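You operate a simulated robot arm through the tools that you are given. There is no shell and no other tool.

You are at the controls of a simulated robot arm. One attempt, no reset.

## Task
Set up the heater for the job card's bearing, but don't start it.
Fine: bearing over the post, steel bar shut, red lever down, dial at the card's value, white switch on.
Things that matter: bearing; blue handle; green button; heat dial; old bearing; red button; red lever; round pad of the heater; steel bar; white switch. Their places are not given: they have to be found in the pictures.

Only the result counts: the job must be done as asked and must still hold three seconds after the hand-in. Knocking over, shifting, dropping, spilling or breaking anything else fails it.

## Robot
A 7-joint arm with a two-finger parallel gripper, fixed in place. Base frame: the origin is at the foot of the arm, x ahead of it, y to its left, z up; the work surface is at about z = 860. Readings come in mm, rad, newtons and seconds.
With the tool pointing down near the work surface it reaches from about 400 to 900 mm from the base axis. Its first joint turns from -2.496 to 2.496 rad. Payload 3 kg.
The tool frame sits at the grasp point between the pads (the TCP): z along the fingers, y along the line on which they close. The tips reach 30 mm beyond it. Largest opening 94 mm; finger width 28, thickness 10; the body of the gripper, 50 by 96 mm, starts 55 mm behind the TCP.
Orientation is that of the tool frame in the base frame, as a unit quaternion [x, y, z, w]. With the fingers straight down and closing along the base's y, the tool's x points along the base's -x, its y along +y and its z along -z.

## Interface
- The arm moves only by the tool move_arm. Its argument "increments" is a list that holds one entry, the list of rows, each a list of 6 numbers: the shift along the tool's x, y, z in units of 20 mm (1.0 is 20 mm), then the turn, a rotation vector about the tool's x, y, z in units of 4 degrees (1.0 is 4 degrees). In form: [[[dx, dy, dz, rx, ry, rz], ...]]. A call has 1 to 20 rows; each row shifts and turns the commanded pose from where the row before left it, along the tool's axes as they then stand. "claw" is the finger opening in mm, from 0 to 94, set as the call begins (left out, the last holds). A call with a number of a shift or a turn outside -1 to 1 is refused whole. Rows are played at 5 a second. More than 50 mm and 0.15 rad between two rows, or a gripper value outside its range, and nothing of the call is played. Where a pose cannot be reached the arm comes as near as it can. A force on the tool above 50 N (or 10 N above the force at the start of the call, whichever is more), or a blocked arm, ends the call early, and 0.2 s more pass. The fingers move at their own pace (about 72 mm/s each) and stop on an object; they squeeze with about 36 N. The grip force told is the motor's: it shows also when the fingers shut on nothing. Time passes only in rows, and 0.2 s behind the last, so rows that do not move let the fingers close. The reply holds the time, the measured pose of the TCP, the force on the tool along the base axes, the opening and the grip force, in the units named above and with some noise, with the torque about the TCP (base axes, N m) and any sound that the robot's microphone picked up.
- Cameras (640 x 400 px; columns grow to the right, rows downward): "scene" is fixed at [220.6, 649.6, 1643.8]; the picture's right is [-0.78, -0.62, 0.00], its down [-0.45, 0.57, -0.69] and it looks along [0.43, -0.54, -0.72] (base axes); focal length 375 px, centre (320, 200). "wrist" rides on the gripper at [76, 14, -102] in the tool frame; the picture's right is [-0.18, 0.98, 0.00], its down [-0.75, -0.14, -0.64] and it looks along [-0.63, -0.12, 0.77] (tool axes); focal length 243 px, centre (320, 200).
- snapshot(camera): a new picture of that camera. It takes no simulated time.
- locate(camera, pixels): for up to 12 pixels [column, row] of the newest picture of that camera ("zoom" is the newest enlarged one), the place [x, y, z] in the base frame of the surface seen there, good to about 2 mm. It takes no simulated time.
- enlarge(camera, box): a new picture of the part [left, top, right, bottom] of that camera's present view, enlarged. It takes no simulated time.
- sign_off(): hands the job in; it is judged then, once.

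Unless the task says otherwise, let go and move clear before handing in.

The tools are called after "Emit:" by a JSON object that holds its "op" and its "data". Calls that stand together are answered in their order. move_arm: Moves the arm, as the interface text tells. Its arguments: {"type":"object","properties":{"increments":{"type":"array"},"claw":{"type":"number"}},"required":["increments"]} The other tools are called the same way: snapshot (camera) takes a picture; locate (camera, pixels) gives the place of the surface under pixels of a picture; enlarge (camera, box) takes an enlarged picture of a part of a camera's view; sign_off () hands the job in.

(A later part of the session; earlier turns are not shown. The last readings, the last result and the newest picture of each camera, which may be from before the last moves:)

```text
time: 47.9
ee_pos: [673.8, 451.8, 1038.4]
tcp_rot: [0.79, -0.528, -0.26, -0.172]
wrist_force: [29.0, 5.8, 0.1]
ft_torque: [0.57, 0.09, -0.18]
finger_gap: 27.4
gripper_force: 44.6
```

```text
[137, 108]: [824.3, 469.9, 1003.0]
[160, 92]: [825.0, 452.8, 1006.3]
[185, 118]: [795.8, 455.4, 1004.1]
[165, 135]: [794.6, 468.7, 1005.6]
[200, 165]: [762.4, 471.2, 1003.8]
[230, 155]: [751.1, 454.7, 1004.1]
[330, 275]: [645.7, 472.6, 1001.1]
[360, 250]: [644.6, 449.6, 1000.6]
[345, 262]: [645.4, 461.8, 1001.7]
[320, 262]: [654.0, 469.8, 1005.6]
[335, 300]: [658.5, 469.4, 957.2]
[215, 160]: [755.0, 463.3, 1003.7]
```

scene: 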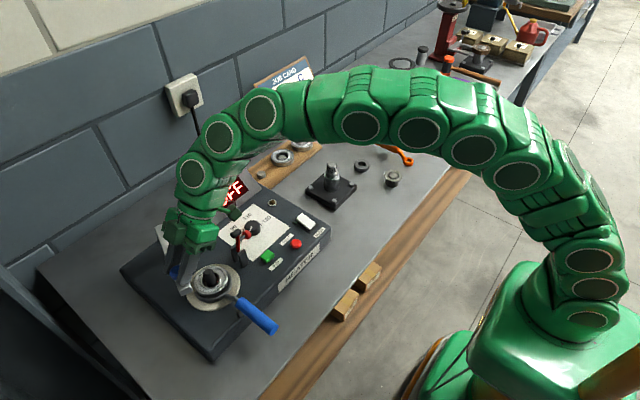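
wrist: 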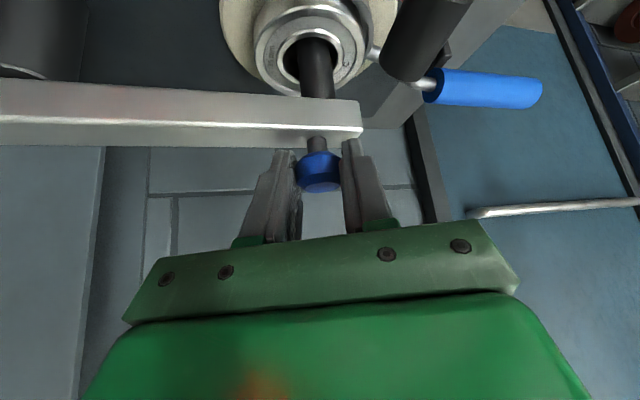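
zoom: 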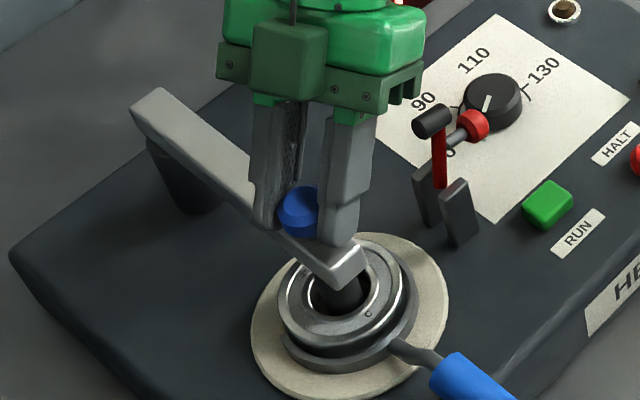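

The bar's centre line runs along y≈461–462 from the pivot to x≈645, so it's lined up over the post. I'll nudge it 2.5 mm further with a small radial correction to find whether there's an end stop.

Emit:
{"op": "move_arm", "data": {"increments": [[[0.023, -0.07, -0.017, 0, 0, 0], [0.093, 0.048, -0.068, -0.147, 0, -0.2], [0, 0, 0, 0, 0, 0]]]}}

Emit:
{"op": "enlarge", "data": {"camera": "scene", "box": [130, 200, 280, 310]}}

Emit:
{"op": "locate", "data": {"camera": "zoom", "pixels": [[137, 108], [160, 92], [200, 165], [230, 155], [335, 273], [362, 250], [320, 262], [215, 160]]}}

```text
time: 48.7
ee_pos: [674.3, 451.2, 1037.6]
tcp_rot: [0.795, -0.52, -0.261, -0.17]
wrist_force: [19.5, 27.8, -4.6]
ft_torque: [0.51, -0.34, 0.13]
finger_gap: 27.3
gripper_force: 44.9
```

```text
3.64 times, centred on (205, 255) of scene
```

zoom: 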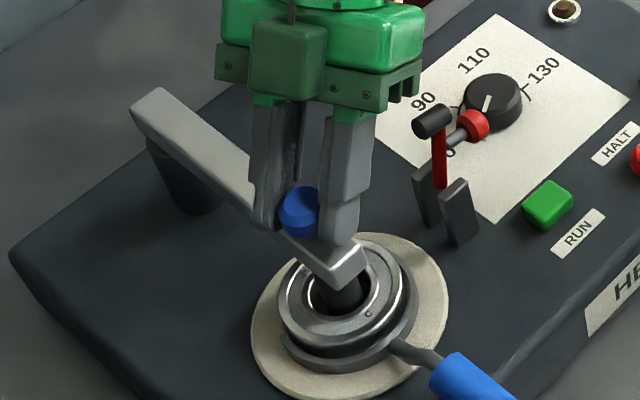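

```text
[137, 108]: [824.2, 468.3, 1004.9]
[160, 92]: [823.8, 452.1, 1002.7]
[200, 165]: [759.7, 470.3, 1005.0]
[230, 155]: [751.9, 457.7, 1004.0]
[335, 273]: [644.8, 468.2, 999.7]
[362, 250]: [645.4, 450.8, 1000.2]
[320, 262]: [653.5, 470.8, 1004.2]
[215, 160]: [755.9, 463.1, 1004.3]
```

The force rose to 28 N with no further motion, so the bar is against its shut stop. I'll unload slightly, then open the fingers.

Emit:
{"op": "move_arm", "data": {"increments": [[[-0.02, -0.045, 0.015, 0, 0, 0], [0, 0, 0, 0, 0, 0]]]}}

Emit:
{"op": "move_arm", "data": {"increments": [[[0, 0, 0, 0, 0, 0], [0, 0, 0, 0, 0, 0], [0, 0, 0, 0, 0, 0]]], "claw": 55}}

Emit:
{"op": "move_arm", "data": {"increments": [[[-0.3, 0, -0.4, 0, 0, 0], [-0.5, 0, -0.7, 0, 0, 0], [-0.59, 0, -0.8, 0, 0, 0], [-0.59, 0, -0.8, 0, 0, 0], [-0.59, 0, -0.8, 0, 0, 0], [-0.59, 0, -0.8, 0, 0, 0]]]}}

Emit:
{"op": "snapshot", "data": {"camera": "scene"}}

Emit:
{"op": "enlarge", "data": {"camera": "scene", "box": [130, 200, 280, 310]}}

```text
time: 49.3
ee_pos: [674.1, 451.2, 1037.7]
tcp_rot: [0.796, -0.519, -0.262, -0.168]
wrist_force: [6.6, 31.3, -8.0]
ft_torque: [0.94, 0.09, 0.07]
finger_gap: 27.6
gripper_force: 45.2
```

```text
time: 50.1
ee_pos: [676.5, 449.9, 1038.1]
tcp_rot: [0.795, -0.521, -0.26, -0.169]
wrist_force: [0.2, 0.3, 0.3]
ft_torque: [0.02, 0.01, -0.01]
finger_gap: 54.9
gripper_force: 0.1
```

```text
time: 51.5
ee_pos: [675.0, 449.5, 1145.4]
tcp_rot: [0.796, -0.52, -0.261, -0.168]
wrist_force: [0.2, -0.5, 0.2]
ft_torque: [-0.03, -0.02, -0.01]
finger_gap: 54.8
gripper_force: 0.1
```

```text
taken
```

scene: 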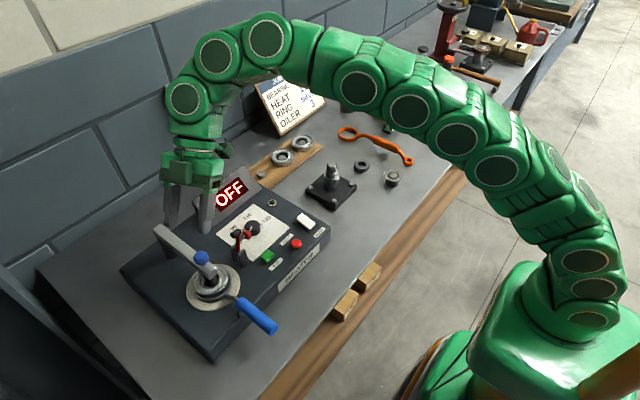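

```text
3.64 times, centred on (205, 255) of scene
```

zoom: 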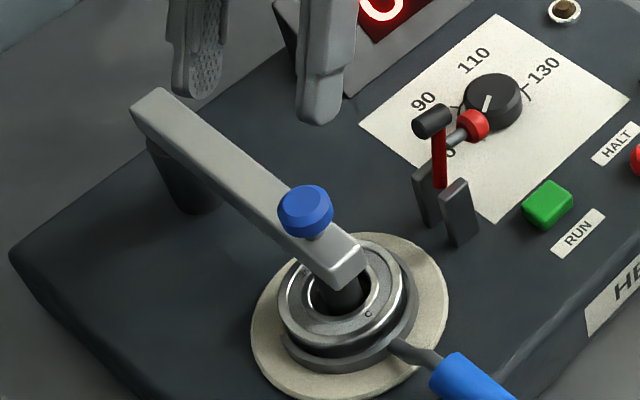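

The bar is shut over the post with the bearing beneath it. Now I'll untilt the tool and turn it back toward its usual yaw for the lever.

Emit:
{"op": "move_arm", "data": {"increments": [[[0, 0, 0, 0, 1, 0], [0, 0, 0, 0, 1, 0], [0, 0, 0, 0, 1, 0], [0, 0, 0, 0, 1, 0], [0, 0, 0, 0, 1, 0], [0, 0, 0, 0, 1, 0], [0, 0, 0, 0, 1, 0], [0, 0, 0, 0, 1, 0], [0, 0, 0, 0, 1, 0], [0, 0, 0, 0, 0, 1], [0, 0, 0, 0, 0, 1], [0, 0, 0, 0, 0, 1], [0, 0, 0, 0, 0, 1], [0, 0, 0, 0, 0, 1], [0, 0, 0, 0, 0, 1], [0, 0, 0, 0, 0, 1], [0, 0, 0, 0, 0, 1], [0, 0, 0, 0, 0, 1], [0, 0, 0, 0, 0, 1]]], "claw": 0}}

Emit:
{"op": "move_arm", "data": {"increments": [[[0, 0, 0, 0, 0, 1], [0, 0, 0, 0, 0, 1], [0, 0, 0, 0, 0, 1], [0, 0, 0, 0, 0, 1], [0, 0, 0, 0, 0, 1], [0, 0, 0, 0, 0, 1], [0, 0, 0, 0, 0, 1], [0, 0, 0, 0, 0, 1], [0, 0, 0, 0, 0, 1], [0, 0, 0, 0, 0, 1], [0, 0, 0, 0, 0, 1], [0, 0, 0, 0, 0, 1], [0, 0, 0, 0, 0, 1], [0, 0, 0, 0, 0, 1], [0, 0, 0, 0, 0, 1], [0, 0, 0, 0, 0, 1], [0, 0, 0, 0, 0, 1], [0, 0, 0, 0, 0, 1], [0, 0, 0, 0, 0, 0.4]]]}}

Emit:
{"op": "snapshot", "data": {"camera": "wrist"}}

Emit:
{"op": "snapshot", "data": {"camera": "scene"}}

```text
time: 55.5
ee_pos: [674.0, 447.5, 1138.6]
tcp_rot: [-0.599, 0.801, 0.003, -0.001]
wrist_force: [-0.5, 0.7, -0.2]
ft_torque: [-0.02, 0.03, -0.01]
finger_gap: 0.1
gripper_force: 32.6
out of reach, approached as far as the arm can: row 11
```

```text
time: 59.5
ee_pos: [673.1, 449.2, 1137.0]
tcp_rot: [-0.001, 1.0, 0.001, -0.002]
wrist_force: [-0.3, -0.4, -0.4]
ft_torque: [0.02, -0.02, -0.01]
finger_gap: 0.0
gripper_force: 32.9
```

```text
taken
```

wrist: 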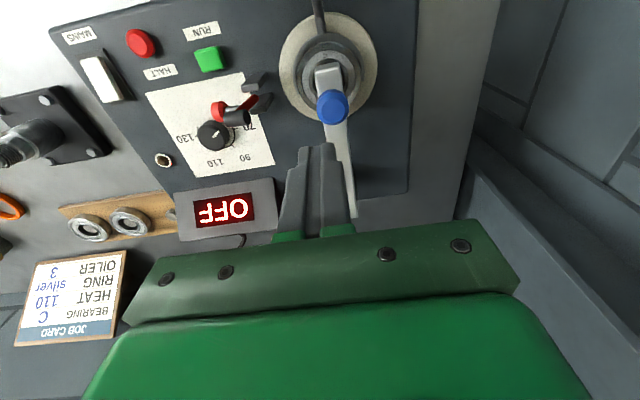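

```text
taken
```

scene: 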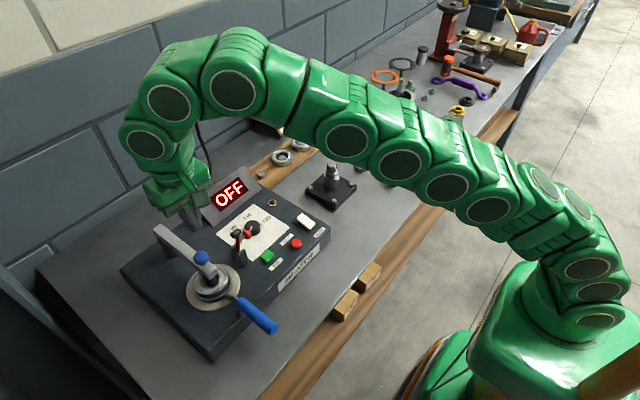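

The bar is clearly shut in the wrist view. I'll enlarge the lever and dial area now.

Emit:
{"op": "enlarge", "data": {"camera": "wrist", "box": [190, 60, 290, 150]}}

Emit:
{"op": "enlarge", "data": {"camera": "wrist", "box": [60, 20, 240, 120]}}

Emit:
{"op": "enlarge", "data": {"camera": "scene", "box": [215, 205, 275, 265]}}

```text
4.44 times, centred on (240, 105) of wrist
```

zoom: 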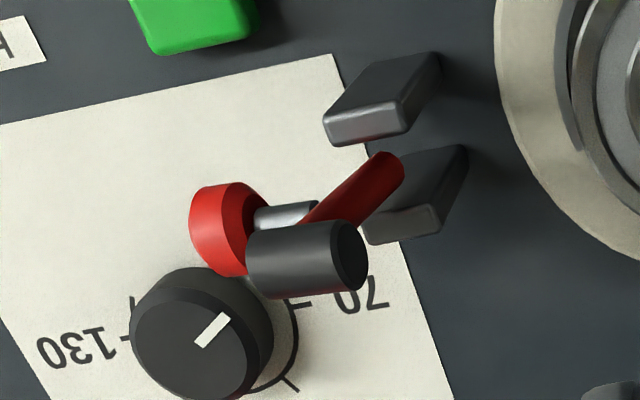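

```text
3.56 times, centred on (150, 70) of wrist
```

zoom: 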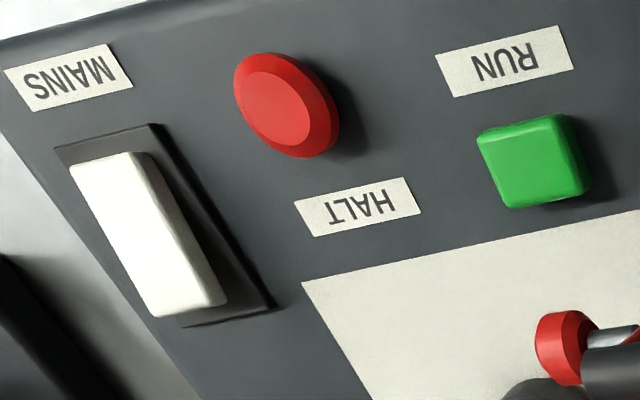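

```text
6.67 times, centred on (245, 235) of scene
```

zoom: 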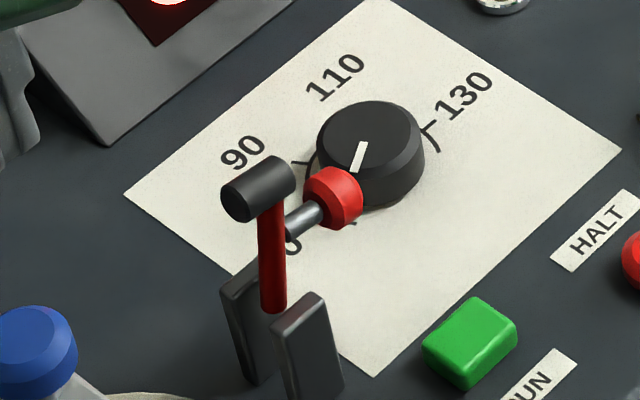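

The lever stands upright with its pivot plates facing x, and the white rocker's long axis is along x. I'll bring the closed fingers down on the lever's +y side, between it and the knob, ready to push toward -y.

Emit:
{"op": "move_arm", "data": {"increments": [[[0.17, -0.75, 0, 0, 0, 0], [0.17, -0.75, 0, 0, 0, 0], [0.16, -0.75, 0, 0, 0, 0], [0, 0, 0.9, 0, 0, 0], [0, 0, 0.9, 0, 0, 0], [0, 0, 0.9, 0, 0, 0], [0, 0, 0.9, 0, 0, 0], [0, 0, 0.9, 0, 0, 0]]]}}

Emit:
{"op": "snapshot", "data": {"camera": "wrist"}}

Emit:
{"op": "enlarge", "data": {"camera": "scene", "box": [170, 180, 290, 280]}}

```text
time: 61.3
ee_pos: [663.6, 402.5, 1047.8]
tcp_rot: [0.0, 1.0, 0.001, -0.004]
wrist_force: [0.6, -0.6, 0.1]
ft_torque: [0.0, 0.02, 0.02]
finger_gap: 0.0
gripper_force: 33.1
```

```text
taken
```

wrist: 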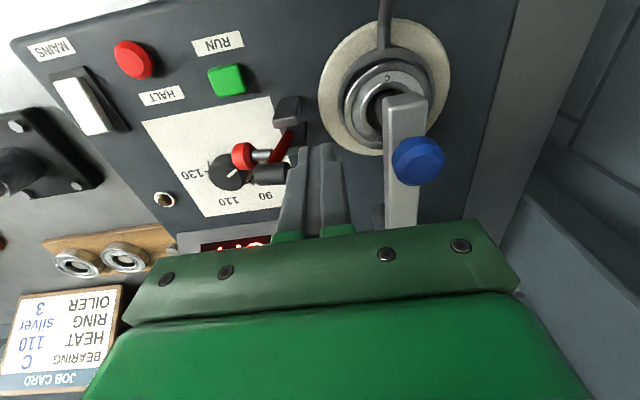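

```text
4.00 times, centred on (230, 230) of scene
```

zoom: 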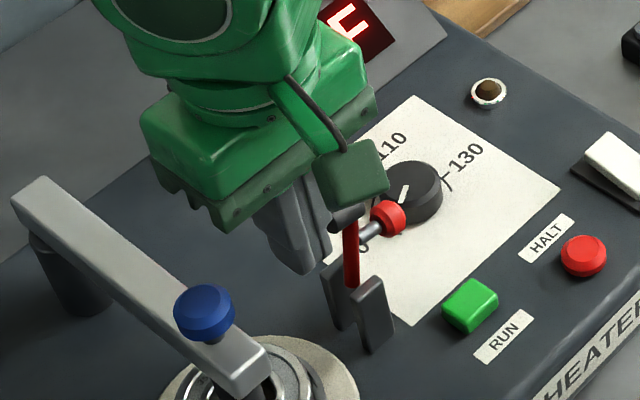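

The closed fingers are on the +y side of the T-bar, with tips at about z 1018. I'll lower 8 mm and push gently toward -y while watching the force.

Emit:
{"op": "move_arm", "data": {"increments": [[[0, 0, 0.4, 0, 0, 0], [0, -0.3, 0, 0, 0, 0], [0, -0.3, 0, 0, 0, 0], [0, -0.3, 0, 0, 0, 0], [0, -0.3, 0, 0, 0, 0]]]}}

Emit:
{"op": "enlarge", "data": {"camera": "scene", "box": [170, 180, 290, 280]}}

Emit:
{"op": "enlarge", "data": {"camera": "wrist", "box": [180, 80, 360, 230]}}

```text
time: 62.4
ee_pos: [662.1, 391.8, 1039.9]
tcp_rot: [-0.004, 1.0, 0.007, 0.002]
wrist_force: [9.5, 18.0, -9.9]
ft_torque: [0.45, -0.14, 0.15]
finger_gap: 0.0
gripper_force: 32.6
stopped in row 5: the force on the tool passed its limit at 60 N (the readings are from after the stop); the commanded pose is now the measured one
```

```text
4.00 times, centred on (230, 230) of scene
```

zoom: 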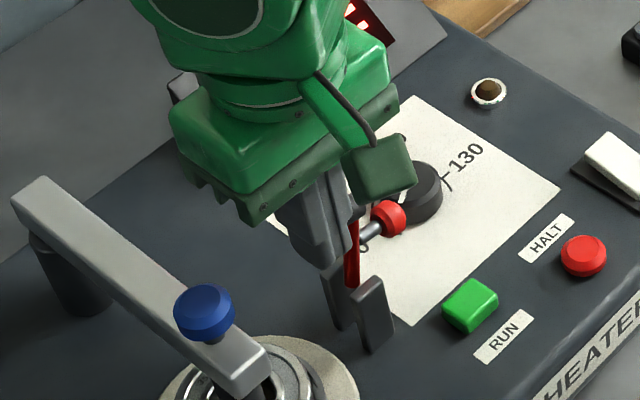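

```text
2.67 times, centred on (270, 155) of wrist
```

zoom: 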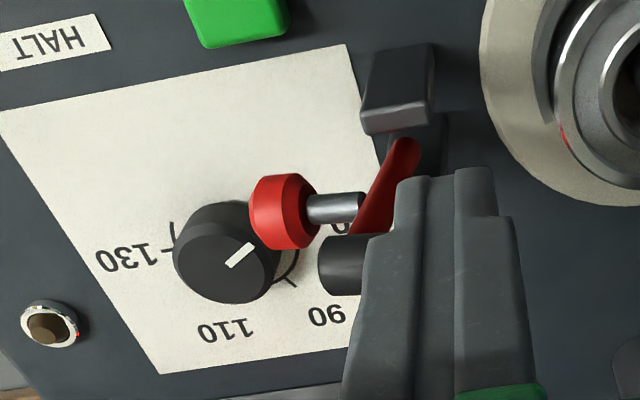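

The push toward -y was blocked at 60 N and the lever didn't move (ball still at wrist-zoom (283,212)), so "down" must be the other way, toward the pad. I'll back off and rise clear.

Emit:
{"op": "move_arm", "data": {"increments": [[[0, 0.5, 0, 0, 0, 0], [0, 0, -0.8, 0.2, 0.05, 0.1], [0, 0, -0.8, 0, 0, 0], [0, 0, -0.8, 0, 0, 0], [0, 0, 0, 0, 0, 0]]]}}

Emit:
{"op": "snapshot", "data": {"camera": "scene"}}

Emit:
{"op": "enlarge", "data": {"camera": "scene", "box": [205, 205, 285, 275]}}

```text
time: 63.6
ee_pos: [661.9, 399.8, 1090.5]
tcp_rot: [0.0, 1.0, 0.0, 0.0]
wrist_force: [-0.6, 0.1, -0.9]
ft_torque: [0.0, 0.02, 0.03]
finger_gap: 0.0
gripper_force: 33.1
```

```text
taken
```

scene: 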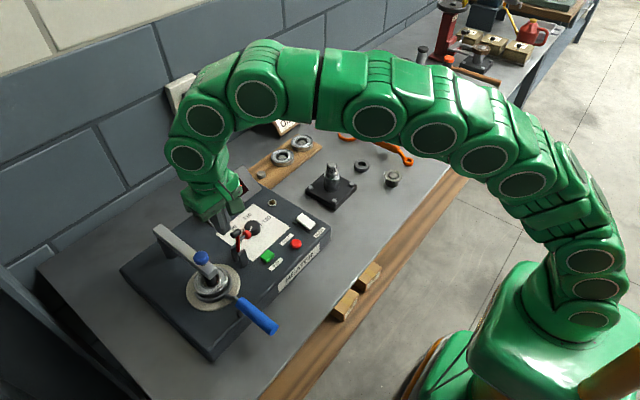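

```text
5.71 times, centred on (245, 240) of scene
```

zoom: 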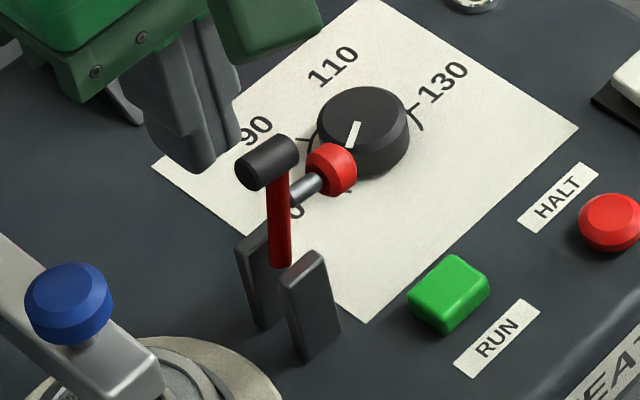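

The lever hasn't changed. I'll re-measure its parts before pushing the other way.

Emit:
{"op": "locate", "data": {"camera": "zoom", "pixels": [[245, 172], [258, 160], [275, 148], [290, 140], [277, 195], [280, 230], [281, 262], [310, 187], [330, 165], [342, 180], [300, 350], [262, 320]]}}

Emit:
{"op": "locate", "data": {"camera": "zoom", "pixels": [[245, 250], [262, 238], [290, 285], [315, 260], [330, 310], [310, 300], [255, 285], [350, 150], [320, 150], [360, 130], [380, 110], [350, 105]]}}

```text
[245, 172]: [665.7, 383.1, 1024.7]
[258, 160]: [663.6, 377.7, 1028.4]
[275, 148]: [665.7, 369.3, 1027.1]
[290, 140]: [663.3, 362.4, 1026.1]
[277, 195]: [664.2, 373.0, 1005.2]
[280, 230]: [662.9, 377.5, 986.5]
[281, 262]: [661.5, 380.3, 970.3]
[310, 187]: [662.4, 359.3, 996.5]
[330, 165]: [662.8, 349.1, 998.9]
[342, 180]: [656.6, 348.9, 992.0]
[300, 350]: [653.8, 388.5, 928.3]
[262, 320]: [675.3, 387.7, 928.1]
```

```text
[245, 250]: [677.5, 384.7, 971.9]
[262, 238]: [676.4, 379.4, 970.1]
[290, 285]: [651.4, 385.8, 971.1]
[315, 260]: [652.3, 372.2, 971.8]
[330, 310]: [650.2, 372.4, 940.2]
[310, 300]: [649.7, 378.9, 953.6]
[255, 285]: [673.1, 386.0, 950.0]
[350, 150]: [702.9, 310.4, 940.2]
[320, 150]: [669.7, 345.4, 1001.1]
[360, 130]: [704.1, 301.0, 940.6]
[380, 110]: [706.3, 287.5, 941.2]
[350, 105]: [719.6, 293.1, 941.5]
```

The lever leans about 10° toward -y against its stop (pivot near y 380, z 955), so it comes down toward +y over the bearing. I'll go round to its -y side, behind the red ball at (663,347,997).

Emit:
{"op": "move_arm", "data": {"increments": [[[0, -0.8, 0, 0, 0, 0], [-0.05, -0.8, 0, 0, 0, 0], [0, -0.8, 0, 0, 0, 0], [0, -0.8, 0, 0, 0, 0], [0, -0.9, 0, 0, 0, 0], [0, 0, 0.9, 0, 0, 0], [0, 0, 0.9, 0, 0, 0], [0, 0, 0.9, 0, 0, 0], [0, 0, 0.9, 0, 0, 0], [0, 0, 0, 0, 0, 0]]]}}

Emit:
{"op": "snapshot", "data": {"camera": "wrist"}}

Emit:
{"op": "enlarge", "data": {"camera": "scene", "box": [185, 195, 285, 275]}}

```text
time: 65.8
ee_pos: [662.5, 318.9, 1017.9]
tcp_rot: [0.001, 1.0, -0.001, -0.001]
wrist_force: [0.6, -0.7, 0.2]
ft_torque: [0.0, -0.02, 0.02]
finger_gap: 0.2
gripper_force: 33.4
```

```text
taken
```

wrist: 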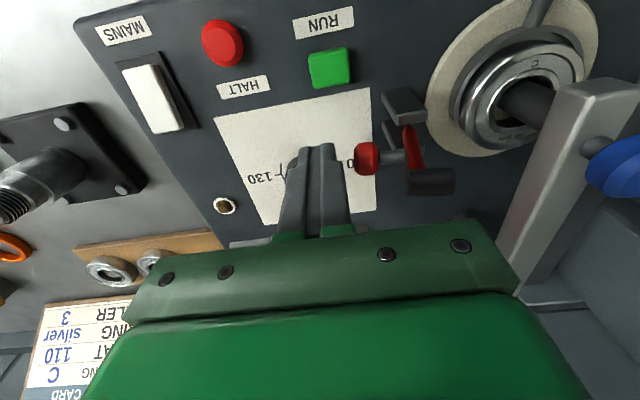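

```text
5.00 times, centred on (235, 235) of scene
```

zoom: 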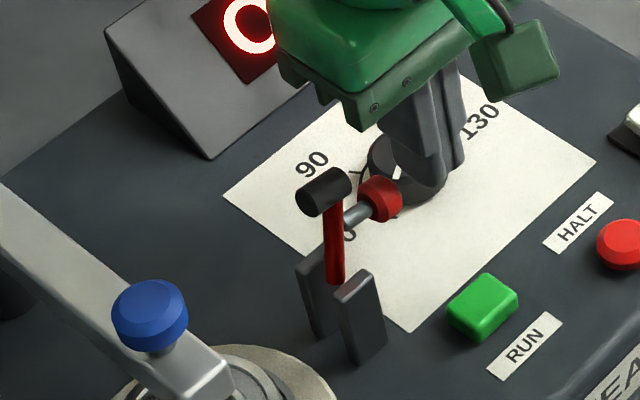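

The closed fingers are just behind the red ball (wrist (365,158)). I'll lower 6 mm and push toward +y in small steps.

Emit:
{"op": "move_arm", "data": {"increments": [[[0, 0, 0.3, 0, 0, 0], [0, 0.3, 0, 0, 0, 0], [0, 0.3, 0, 0, 0, 0], [0, 0.3, 0, 0, 0, 0], [0, 0.3, 0, 0, 0, 0], [0, 0.3, 0, 0, 0, 0]]]}}

Emit:
{"op": "snapshot", "data": {"camera": "wrist"}}

Emit:
{"op": "enlarge", "data": {"camera": "scene", "box": [185, 195, 285, 275]}}

```text
time: 66.8
ee_pos: [664.4, 332.2, 1012.5]
tcp_rot: [0.003, 1.0, -0.002, -0.001]
wrist_force: [-0.3, 0.9, 0.6]
ft_torque: [0.03, 0.0, -0.02]
finger_gap: 0.0
gripper_force: 32.6
stopped in row 5: the force on the tool passed its limit at 54 N (the readings are from after the stop); the commanded pose is now the measured one
```

```text
taken
```

wrist: 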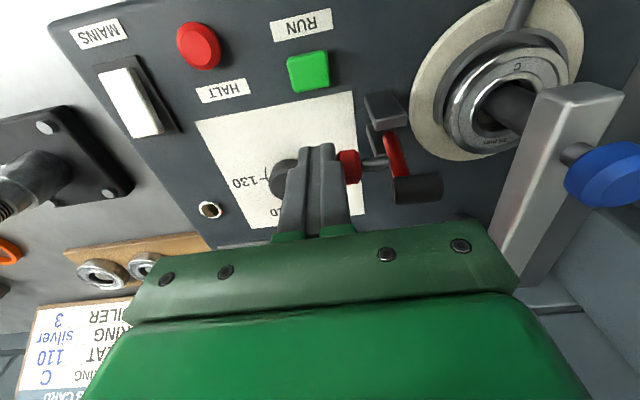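

```text
5.00 times, centred on (235, 235) of scene
```

zoom: 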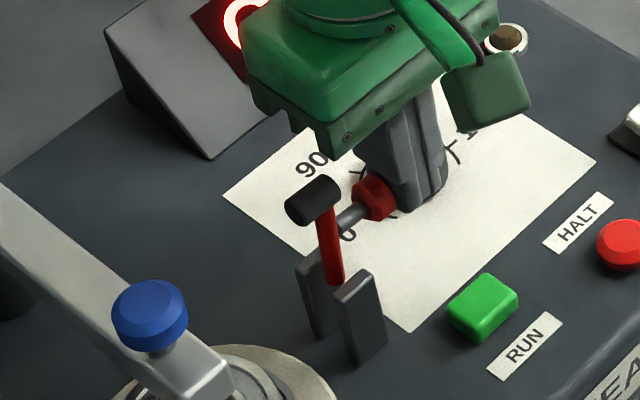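

The lever has started to move toward +y (T-bar shifted from zoom (323,192) to (313,200)) after a 54 N peak, and the force is now near zero. I'll keep pushing in small steps.

Emit:
{"op": "move_arm", "data": {"increments": [[[0, 0.2, 0, 0, 0, 0], [0, 0.2, 0, 0, 0, 0], [0, 0.2, 0, 0, 0, 0], [0, 0.2, 0, 0, 0, 0], [0, 0.2, 0, 0, 0, 0]]]}}

Emit:
{"op": "enlarge", "data": {"camera": "scene", "box": [185, 195, 285, 275]}}

```text
time: 67.4
ee_pos: [664.9, 336.0, 1013.1]
tcp_rot: [0.005, 1.0, -0.004, -0.001]
wrist_force: [-4.8, -9.3, 7.2]
ft_torque: [-0.2, 0.08, 0.04]
finger_gap: 0.1
gripper_force: 33.4
stopped in row 3: the force on the tool passed its limit at 59 N (the readings are from after the stop); the commanded pose is now the measured one
```

```text
5.00 times, centred on (235, 235) of scene
```

zoom: 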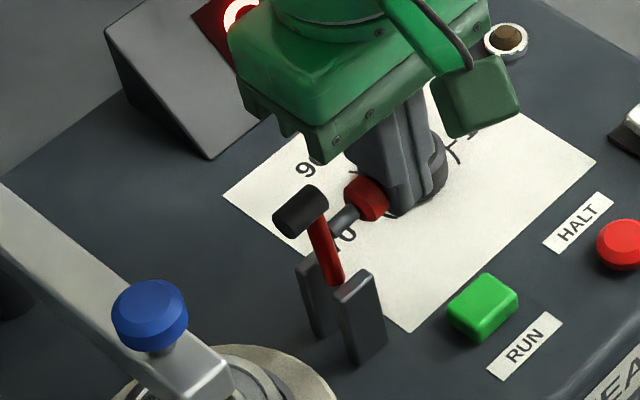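

The lever moves but needs quite some force at that speed. I'll push more slowly, 2 mm per row.

Emit:
{"op": "move_arm", "data": {"increments": [[[0, 0.1, 0, 0, 0, 0], [0, 0.1, 0, 0, 0, 0], [0, 0.1, 0, 0, 0, 0], [0, 0.1, 0, 0, 0, 0], [0, 0.1, 0, 0, 0, 0], [0, 0.1, 0, 0, 0, 0], [0, 0.1, 0, 0, 0, 0], [0, 0.1, 0, 0, 0, 0]]]}}

Emit:
{"op": "enlarge", "data": {"camera": "scene", "box": [185, 195, 285, 275]}}

```text
time: 68.1
ee_pos: [666.4, 338.1, 1014.5]
tcp_rot: [0.005, 1.0, -0.006, 0.0]
wrist_force: [1.9, -4.6, 3.7]
ft_torque: [-0.05, -0.03, -0.03]
finger_gap: 0.0
gripper_force: 33.6
stopped in row 3: the force on the tool passed its limit at 53 N (the readings are from after the stop); the commanded pose is now the measured one
```

```text
5.00 times, centred on (235, 235) of scene
```

zoom: 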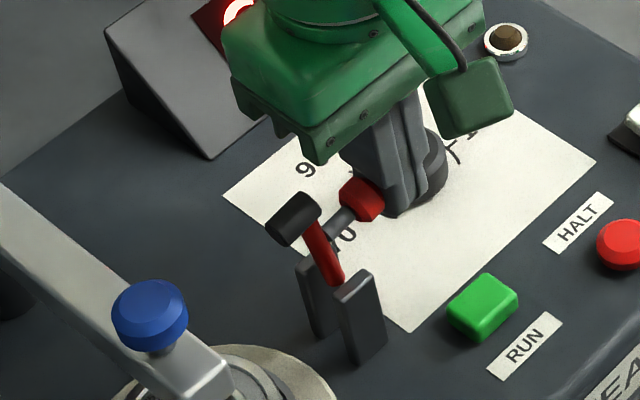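

The lever is at about +10° now, and pushing on the ball takes about 50 N. Pushing on the T-bar gives a longer arm, so I'll back off, rise above the ball, and come up behind the T-bar's -y end.

Emit:
{"op": "move_arm", "data": {"increments": [[[0, -0.6, 0, 0, 0, 0], [0, 0, -0.9, 0.17, 0, -0.14], [0.1, 0, -0.9, 0, 0, 0], [0, 0, 0, 0, 0, 0]]]}}

Emit:
{"op": "snapshot", "data": {"camera": "wrist"}}

Emit:
{"op": "snapshot", "data": {"camera": "scene"}}

Emit:
{"op": "enlarge", "data": {"camera": "scene", "box": [195, 200, 275, 270]}}

Emit:
{"op": "locate", "data": {"camera": "zoom", "pixels": [[240, 180], [265, 165], [282, 150], [290, 160], [300, 200], [310, 240], [335, 170], [365, 145], [350, 130], [375, 160], [255, 195], [320, 180]]}}

```text
time: 69.1
ee_pos: [663.2, 325.4, 1048.8]
tcp_rot: [0.0, 1.0, -0.011, 0.0]
wrist_force: [0.5, -0.1, 0.2]
ft_torque: [-0.01, -0.03, -0.02]
finger_gap: 0.0
gripper_force: 32.7
```

```text
taken
```

wrist: 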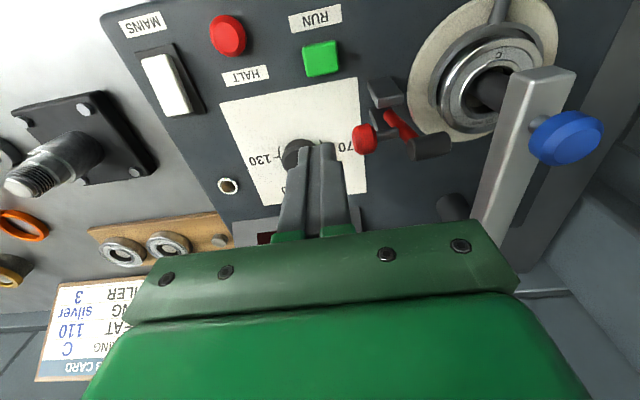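

```text
taken
```

scene: 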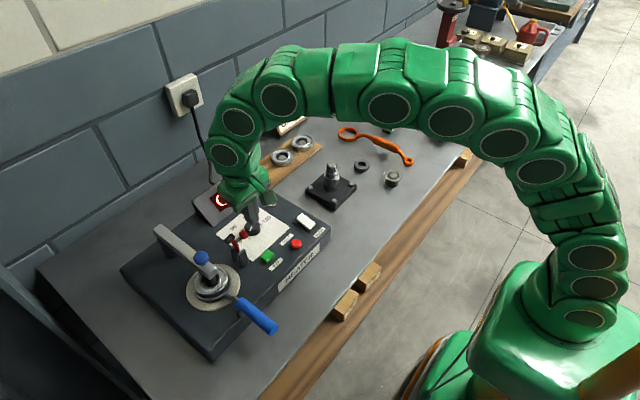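

```text
5.71 times, centred on (235, 235) of scene
```

zoom: 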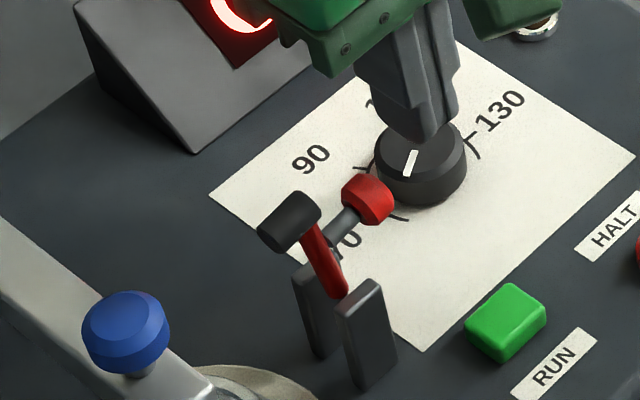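

```text
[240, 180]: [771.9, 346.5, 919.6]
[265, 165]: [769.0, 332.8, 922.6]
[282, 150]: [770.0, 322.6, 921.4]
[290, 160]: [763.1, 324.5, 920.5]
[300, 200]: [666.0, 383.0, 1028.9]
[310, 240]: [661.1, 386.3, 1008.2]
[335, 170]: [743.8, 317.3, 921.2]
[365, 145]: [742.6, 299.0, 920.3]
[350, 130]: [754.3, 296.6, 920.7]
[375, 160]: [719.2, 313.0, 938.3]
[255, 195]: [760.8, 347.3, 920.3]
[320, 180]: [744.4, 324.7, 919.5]
```

The lever holds at its new angle. I'll take more accurate points on the T-bar and ball.

Emit:
{"op": "locate", "data": {"camera": "zoom", "pixels": [[270, 232], [285, 215], [295, 205], [310, 205], [315, 250], [335, 285], [340, 230], [365, 190], [375, 205], [352, 185], [300, 245], [330, 215]]}}

```text
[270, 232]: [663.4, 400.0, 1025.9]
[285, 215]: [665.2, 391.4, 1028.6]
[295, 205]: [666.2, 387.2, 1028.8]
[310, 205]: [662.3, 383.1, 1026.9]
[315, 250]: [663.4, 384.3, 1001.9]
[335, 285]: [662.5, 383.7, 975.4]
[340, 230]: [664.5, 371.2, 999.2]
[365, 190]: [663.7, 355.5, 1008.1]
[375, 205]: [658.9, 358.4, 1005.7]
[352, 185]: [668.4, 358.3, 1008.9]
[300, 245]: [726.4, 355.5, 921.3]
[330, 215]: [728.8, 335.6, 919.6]
```

The T-bar now spans y≈379–403 with its centre at z≈1021, and the ball's top is at z≈1013. I'll straighten the tool and move the tips (z≈1018) in behind the T-bar's -y end above the ball.

Emit:
{"op": "move_arm", "data": {"increments": [[[0, 0.5, 0, -0.3, 0, 0], [0, 0.5, 0.03, 0, 0, 0], [0, 0.5, 0, 0, 0, 0], [0, 0.3, 0, 0, 0, 0], [0, 0.1, 0, 0, 0, 0], [0, 0, 0, 0, 0, 0]]]}}

Emit:
{"op": "enlarge", "data": {"camera": "wrist", "box": [240, 80, 420, 230]}}

Emit:
{"op": "enlarge", "data": {"camera": "scene", "box": [195, 200, 275, 270]}}

```text
time: 70.5
ee_pos: [663.2, 366.4, 1049.7]
tcp_rot: [-0.001, 1.0, -0.001, 0.001]
wrist_force: [0.6, 0.0, -1.5]
ft_torque: [0.01, -0.02, -0.03]
finger_gap: 0.0
gripper_force: 32.9
```

```text
2.67 times, centred on (330, 155) of wrist
```

zoom: 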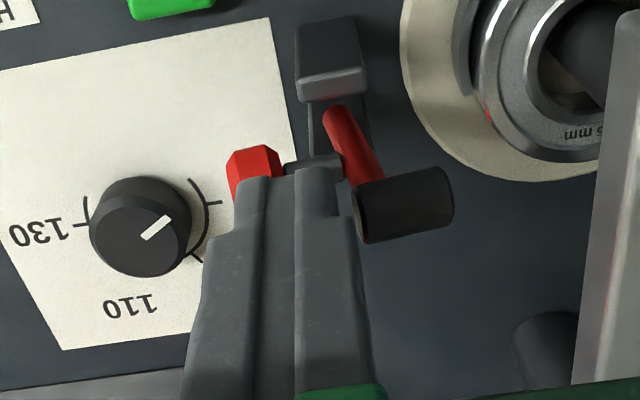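

```text
5.71 times, centred on (235, 235) of scene
```

zoom: 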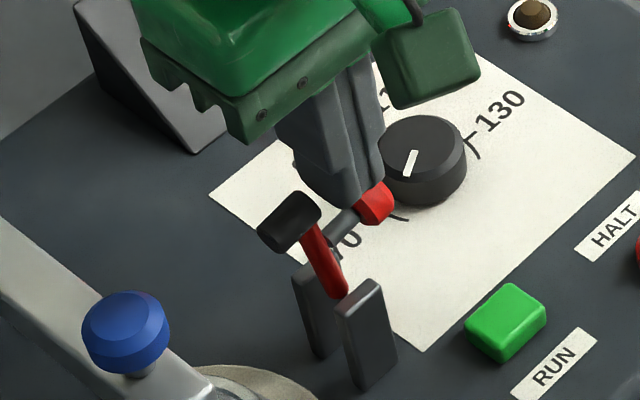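

The fingertips sit above the ball and right behind the T-bar end. I'll lower 3 mm and push slowly toward +y.

Emit:
{"op": "move_arm", "data": {"increments": [[[0, 0, 0.15, 0, 0, 0], [0, 0.1, 0, 0, 0, 0], [0, 0.1, 0, 0, 0, 0], [0, 0.1, 0, 0, 0, 0], [0, 0.1, 0, 0, 0, 0], [0, 0.1, 0, 0, 0, 0], [0, 0.1, 0, 0, 0, 0]]]}}

Emit:
{"op": "enlarge", "data": {"camera": "scene", "box": [195, 200, 275, 270]}}

```text
time: 72.1
ee_pos: [661.8, 377.1, 1047.1]
tcp_rot: [0.0, 1.0, 0.0, 0.0]
wrist_force: [-0.8, -0.2, 1.0]
ft_torque: [0.0, 0.03, 0.0]
finger_gap: 0.0
gripper_force: 33.1
```

```text
5.71 times, centred on (235, 235) of scene
```

zoom: 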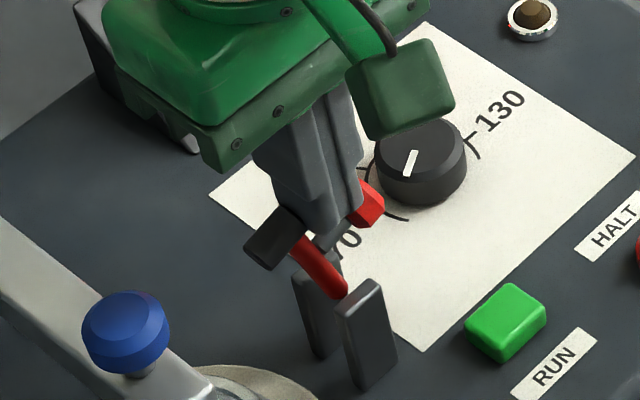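

The lever moved freely this time, with almost no force. I'll keep pushing toward +y at the same slow pace.

Emit:
{"op": "move_arm", "data": {"increments": [[[0, 0.12, 0, 0, 0, 0], [0, 0.12, 0, 0, 0, 0], [0, 0.12, 0, 0, 0, 0], [0, 0.12, 0, 0, 0, 0], [0, 0.12, 0, 0, 0, 0], [0, 0.12, 0, 0, 0, 0], [0, 0.12, 0, 0, 0, 0]]]}}

Emit:
{"op": "enlarge", "data": {"camera": "scene", "box": [195, 200, 275, 270]}}

Emit:
{"op": "snapshot", "data": {"camera": "wrist"}}

```text
time: 73.7
ee_pos: [663.4, 394.5, 1045.4]
tcp_rot: [0.0, 1.0, -0.001, -0.001]
wrist_force: [0.4, 0.6, -0.2]
ft_torque: [0.01, 0.01, 0.0]
finger_gap: 0.0
gripper_force: 32.6
```

```text
5.71 times, centred on (235, 235) of scene
```

zoom: 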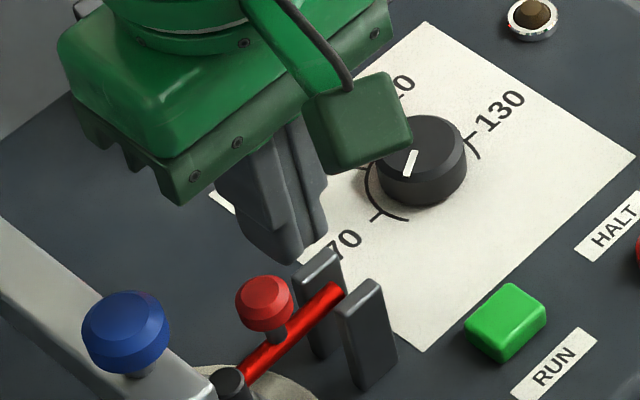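

```text
taken
```

wrist: 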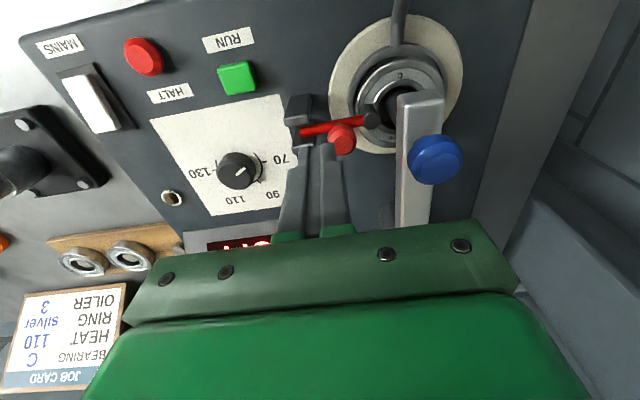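

The lever has snapped down toward the pad: it lies flat from the cheeks to the bearing with its red ball pointing up (scene zoom (265,300)). I'll measure how far down it is.

Emit:
{"op": "locate", "data": {"camera": "zoom", "pixels": [[263, 285], [255, 310], [275, 335], [330, 298], [300, 325], [265, 355], [240, 380], [225, 375], [350, 345], [320, 255], [365, 295], [228, 392]]}}

Emit:
{"op": "enlarge", "data": {"camera": "scene", "box": [180, 230, 270, 310]}}

Emit:
{"op": "enlarge", "data": {"camera": "wrist", "box": [270, 50, 430, 170]}}

```text
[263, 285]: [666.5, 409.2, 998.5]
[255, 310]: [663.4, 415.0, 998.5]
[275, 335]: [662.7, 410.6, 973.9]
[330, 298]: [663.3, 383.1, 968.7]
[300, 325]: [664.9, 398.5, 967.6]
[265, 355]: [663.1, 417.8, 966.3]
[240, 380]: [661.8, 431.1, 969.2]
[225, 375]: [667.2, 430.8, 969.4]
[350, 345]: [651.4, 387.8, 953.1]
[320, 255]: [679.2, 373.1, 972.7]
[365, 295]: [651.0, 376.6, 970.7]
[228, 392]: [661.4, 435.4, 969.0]
```

```text
5.00 times, centred on (225, 270) of scene
```

zoom: 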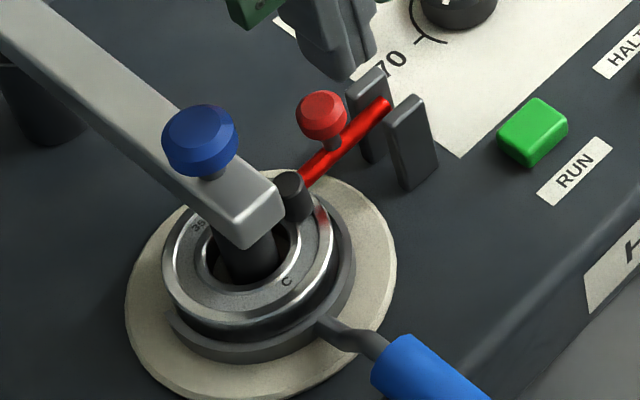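

```text
3.33 times, centred on (350, 110) of wrist
```

zoom: 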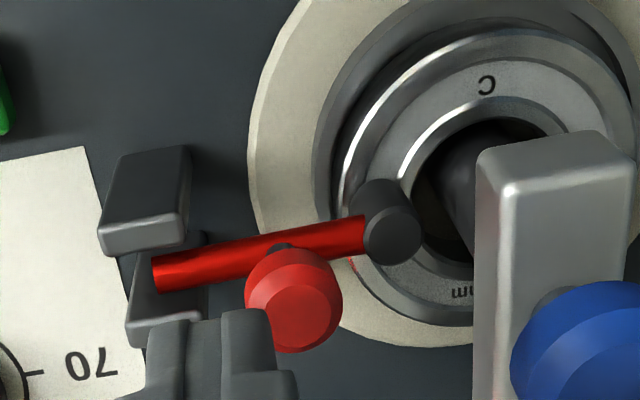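

The lever lies flat (top surface z 969→966 toward the pad) with its black foot on the bearing. I'll press lightly on the red ball from above to make sure it's fully home.

Emit:
{"op": "move_arm", "data": {"increments": [[[0, 0, -0.3, 0, 0, 0], [0, 0.45, 0, 0, 0, 0], [0, 0.4, 0, 0, 0, 0], [0, 0, 0.4, 0, 0, 0], [0, 0, 0.3, 0, 0, 0], [0, 0, 0.15, 0, 0, 0], [0, 0, 0.1, 0, 0, 0], [0, 0, 0.1, 0, 0, 0]]]}}

Emit:
{"op": "enlarge", "data": {"camera": "wrist", "box": [240, 50, 420, 190]}}

Emit:
{"op": "enlarge", "data": {"camera": "scene", "box": [180, 230, 270, 310]}}

```text
time: 75.5
ee_pos: [664.1, 413.7, 1031.6]
tcp_rot: [0.0, 1.0, -0.001, -0.001]
wrist_force: [-0.9, -0.2, -0.4]
ft_torque: [-0.02, -0.02, 0.01]
finger_gap: 0.0
gripper_force: 33.2
```

```text
2.86 times, centred on (330, 120) of wrist
```

zoom: 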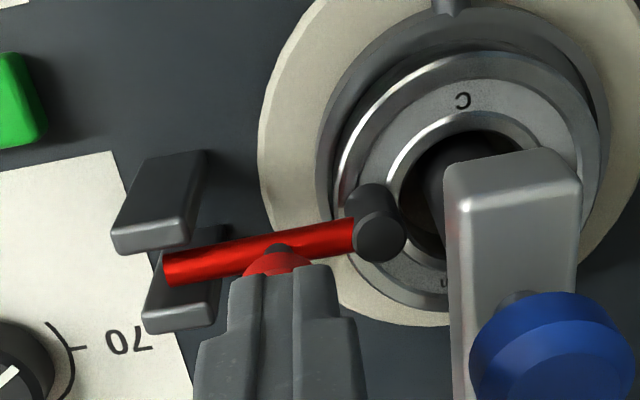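

```text
5.00 times, centred on (225, 270) of scene
```

zoom: 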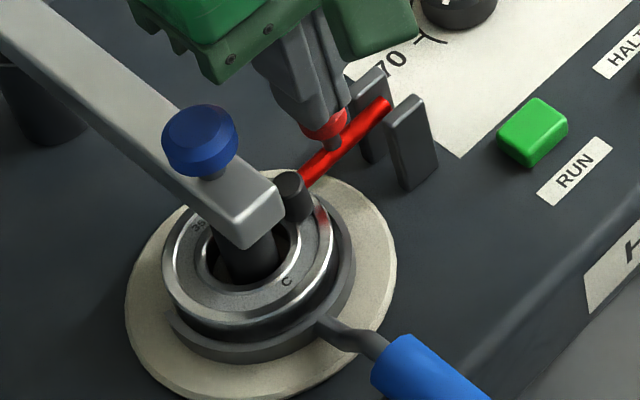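

The fingertips are just above the ball with no force yet. I'll lower in 1.5 mm steps until they press on it lightly.

Emit:
{"op": "move_arm", "data": {"increments": [[[0, 0, 0.07, 0, 0, 0], [0, 0, 0.07, 0, 0, 0], [0, 0, 0.05, 0, 0, 0]]]}}

Emit:
{"op": "enlarge", "data": {"camera": "scene", "box": [180, 230, 270, 310]}}

```text
time: 76.3
ee_pos: [664.9, 413.5, 1028.2]
tcp_rot: [0.001, 1.0, 0.0, 0.001]
wrist_force: [-2.5, -0.4, 16.9]
ft_torque: [-0.14, 0.02, -0.03]
finger_gap: 0.0
gripper_force: 33.2
```

```text
5.00 times, centred on (225, 270) of scene
```

zoom: 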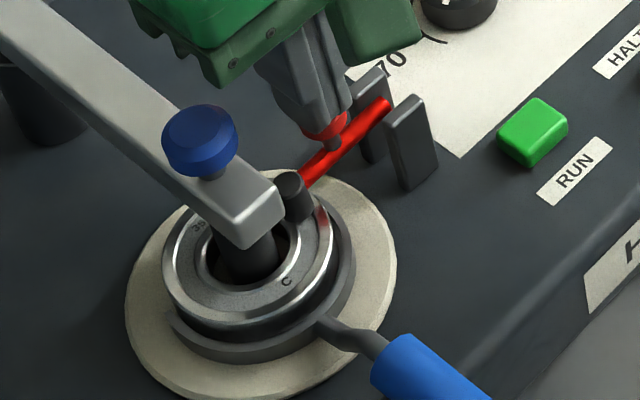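

The ball resists at 17 N without moving, so the lever is fully down. I'll rise clear and then look at the white switch.

Emit:
{"op": "move_arm", "data": {"increments": [[[0, 0, -0.5, 0, 0, 0], [0, 0, -1, 0, 0, 0], [0, 0, -1, 0, 0, 0], [0.3, -0.9, -0.5, 0, 0, 0], [0.3, -0.9, 0, 0, 0, 0], [0.3, -0.9, 0, 0, 0, 0], [0.3, -0.9, 0, 0, 0, 0], [0.3, -0.9, 0, 0, 0, 0], [0.3, -0.9, 0, 0, 0, 0]]]}}

Emit:
{"op": "snapshot", "data": {"camera": "wrist"}}

Emit:
{"op": "snapshot", "data": {"camera": "scene"}}

Emit:
{"op": "enlarge", "data": {"camera": "scene", "box": [280, 200, 340, 250]}}

Emit:
{"op": "locate", "data": {"camera": "zoom", "pixels": [[200, 110], [240, 120], [270, 150], [310, 180], [215, 135], [250, 165], [290, 205], [180, 145], [270, 225], [320, 200], [235, 150], [345, 215]]}}

```text
time: 78.3
ee_pos: [626.6, 301.0, 1087.7]
tcp_rot: [0.0, 1.0, -0.001, -0.001]
wrist_force: [-0.1, 0.9, 0.3]
ft_torque: [-0.02, -0.01, 0.0]
finger_gap: 0.0
gripper_force: 33.2
```

```text
taken
```

wrist: 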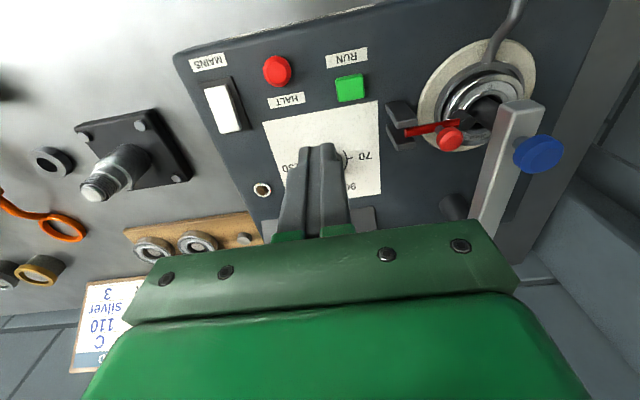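

```text
taken
```

scene: 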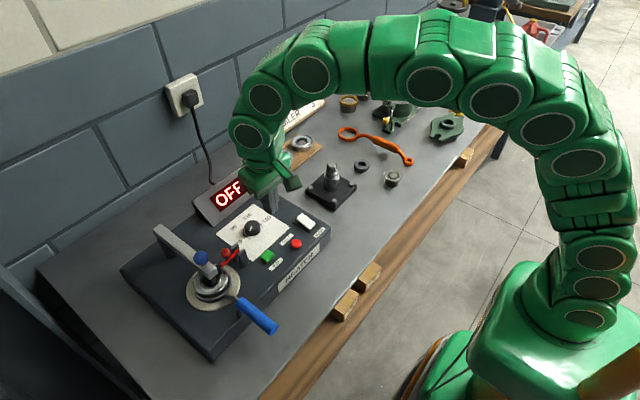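

```text
8.00 times, centred on (310, 225) of scene
```

zoom: 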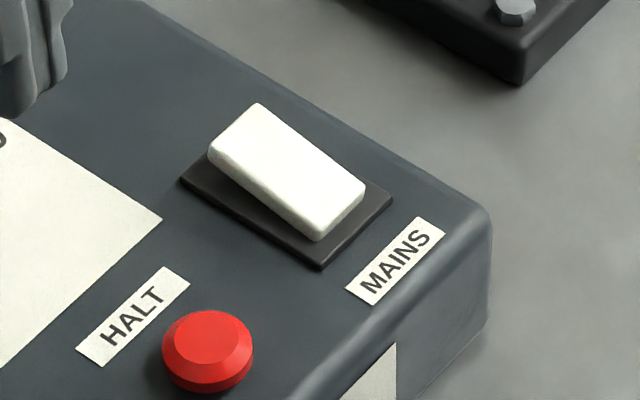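

```text
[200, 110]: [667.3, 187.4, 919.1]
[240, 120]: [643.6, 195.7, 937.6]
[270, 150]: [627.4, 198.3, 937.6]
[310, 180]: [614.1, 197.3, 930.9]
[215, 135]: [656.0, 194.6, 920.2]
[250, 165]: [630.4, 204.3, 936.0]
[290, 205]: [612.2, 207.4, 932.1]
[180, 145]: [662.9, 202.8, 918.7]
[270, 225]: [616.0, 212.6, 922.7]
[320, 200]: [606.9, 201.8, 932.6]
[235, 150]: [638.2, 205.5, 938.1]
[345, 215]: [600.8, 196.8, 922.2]
```

The lever is down and the scene zoom shows the rocker's far (+x) end raised at z≈938 and its near end lower at 931. I'll press the far end, first moving above (645,199).

Emit:
{"op": "move_arm", "data": {"increments": [[[-0.16, -0.85, 0, 0, 0, 0], [-0.16, -0.85, 0, 0, 0, 0], [-0.16, -0.85, 0, 0, 0, 0], [-0.16, -0.85, 0, 0, 0, 0], [-0.16, -0.85, 0, 0, 0, 0], [-0.16, -0.85, 0, 0, 0, 0], [0, 0, 1, 0, 0, 0], [0, 0, 1, 0, 0, 0], [0, 0, 1, 0, 0, 0], [0, 0, 1, 0, 0, 0], [0, 0, 1, 0, 0, 0], [0, 0, 0.4, 0, 0, 0]]]}}

Emit:
{"op": "snapshot", "data": {"camera": "wrist"}}

Emit:
{"op": "enlarge", "data": {"camera": "scene", "box": [260, 180, 340, 250]}}

```text
time: 80.9
ee_pos: [644.9, 200.7, 979.3]
tcp_rot: [0.001, 1.0, -0.001, 0.0]
wrist_force: [-0.1, -0.4, 0.6]
ft_torque: [-0.01, 0.01, 0.0]
finger_gap: 0.0
gripper_force: 33.2
```

```text
taken
```

wrist: 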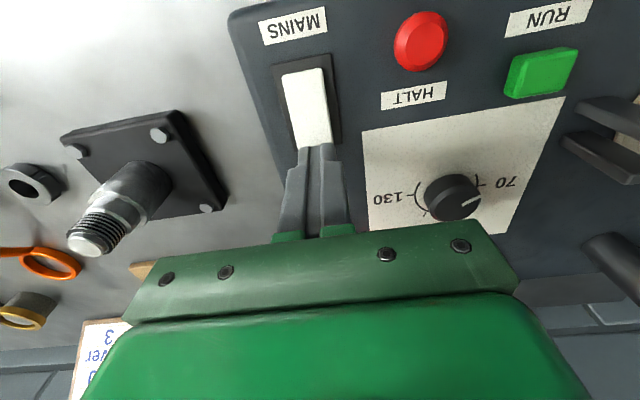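

```text
5.71 times, centred on (300, 215) of scene
```

zoom: 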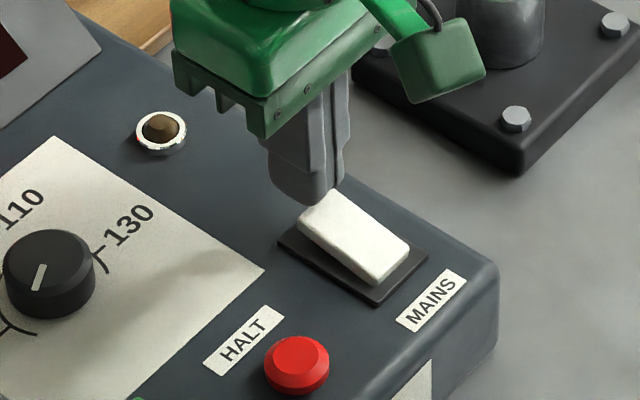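

The fingertips are 11 mm above the rocker's raised far end. I'll press it down in small steps.

Emit:
{"op": "move_arm", "data": {"increments": [[[0, 0, 0.35, 0, 0, 0], [0, 0, 0.15, 0, 0, 0], [0, 0, 0.15, 0, 0, 0], [0, 0, 0.12, 0, 0, 0], [0, 0, 0.12, 0, 0, 0], [0, 0, 0.1, 0, 0, 0]]]}}

Emit:
{"op": "enlarge", "data": {"camera": "scene", "box": [180, 160, 340, 260]}}

```text
time: 82.3
ee_pos: [646.0, 201.0, 963.3]
tcp_rot: [0.0, 1.0, 0.001, 0.001]
wrist_force: [-2.6, -1.6, 10.1]
ft_torque: [-0.05, 0.21, -0.01]
finger_gap: 0.1
gripper_force: 32.7
stopped in row 6: the force on the tool passed its limit at 56 N (the readings are from after the stop); the commanded pose is now the measured one
```

```text
4.00 times, centred on (260, 210) of scene
```

zoom: 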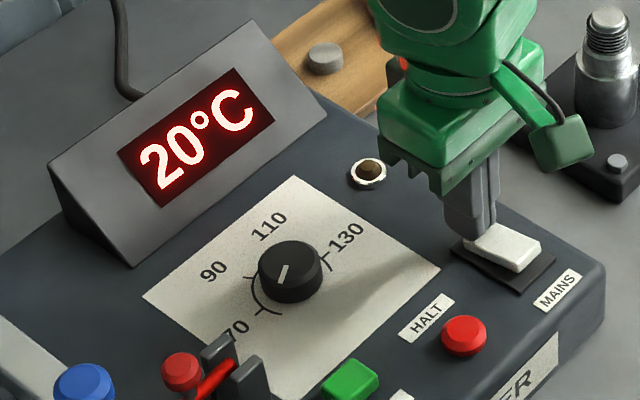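

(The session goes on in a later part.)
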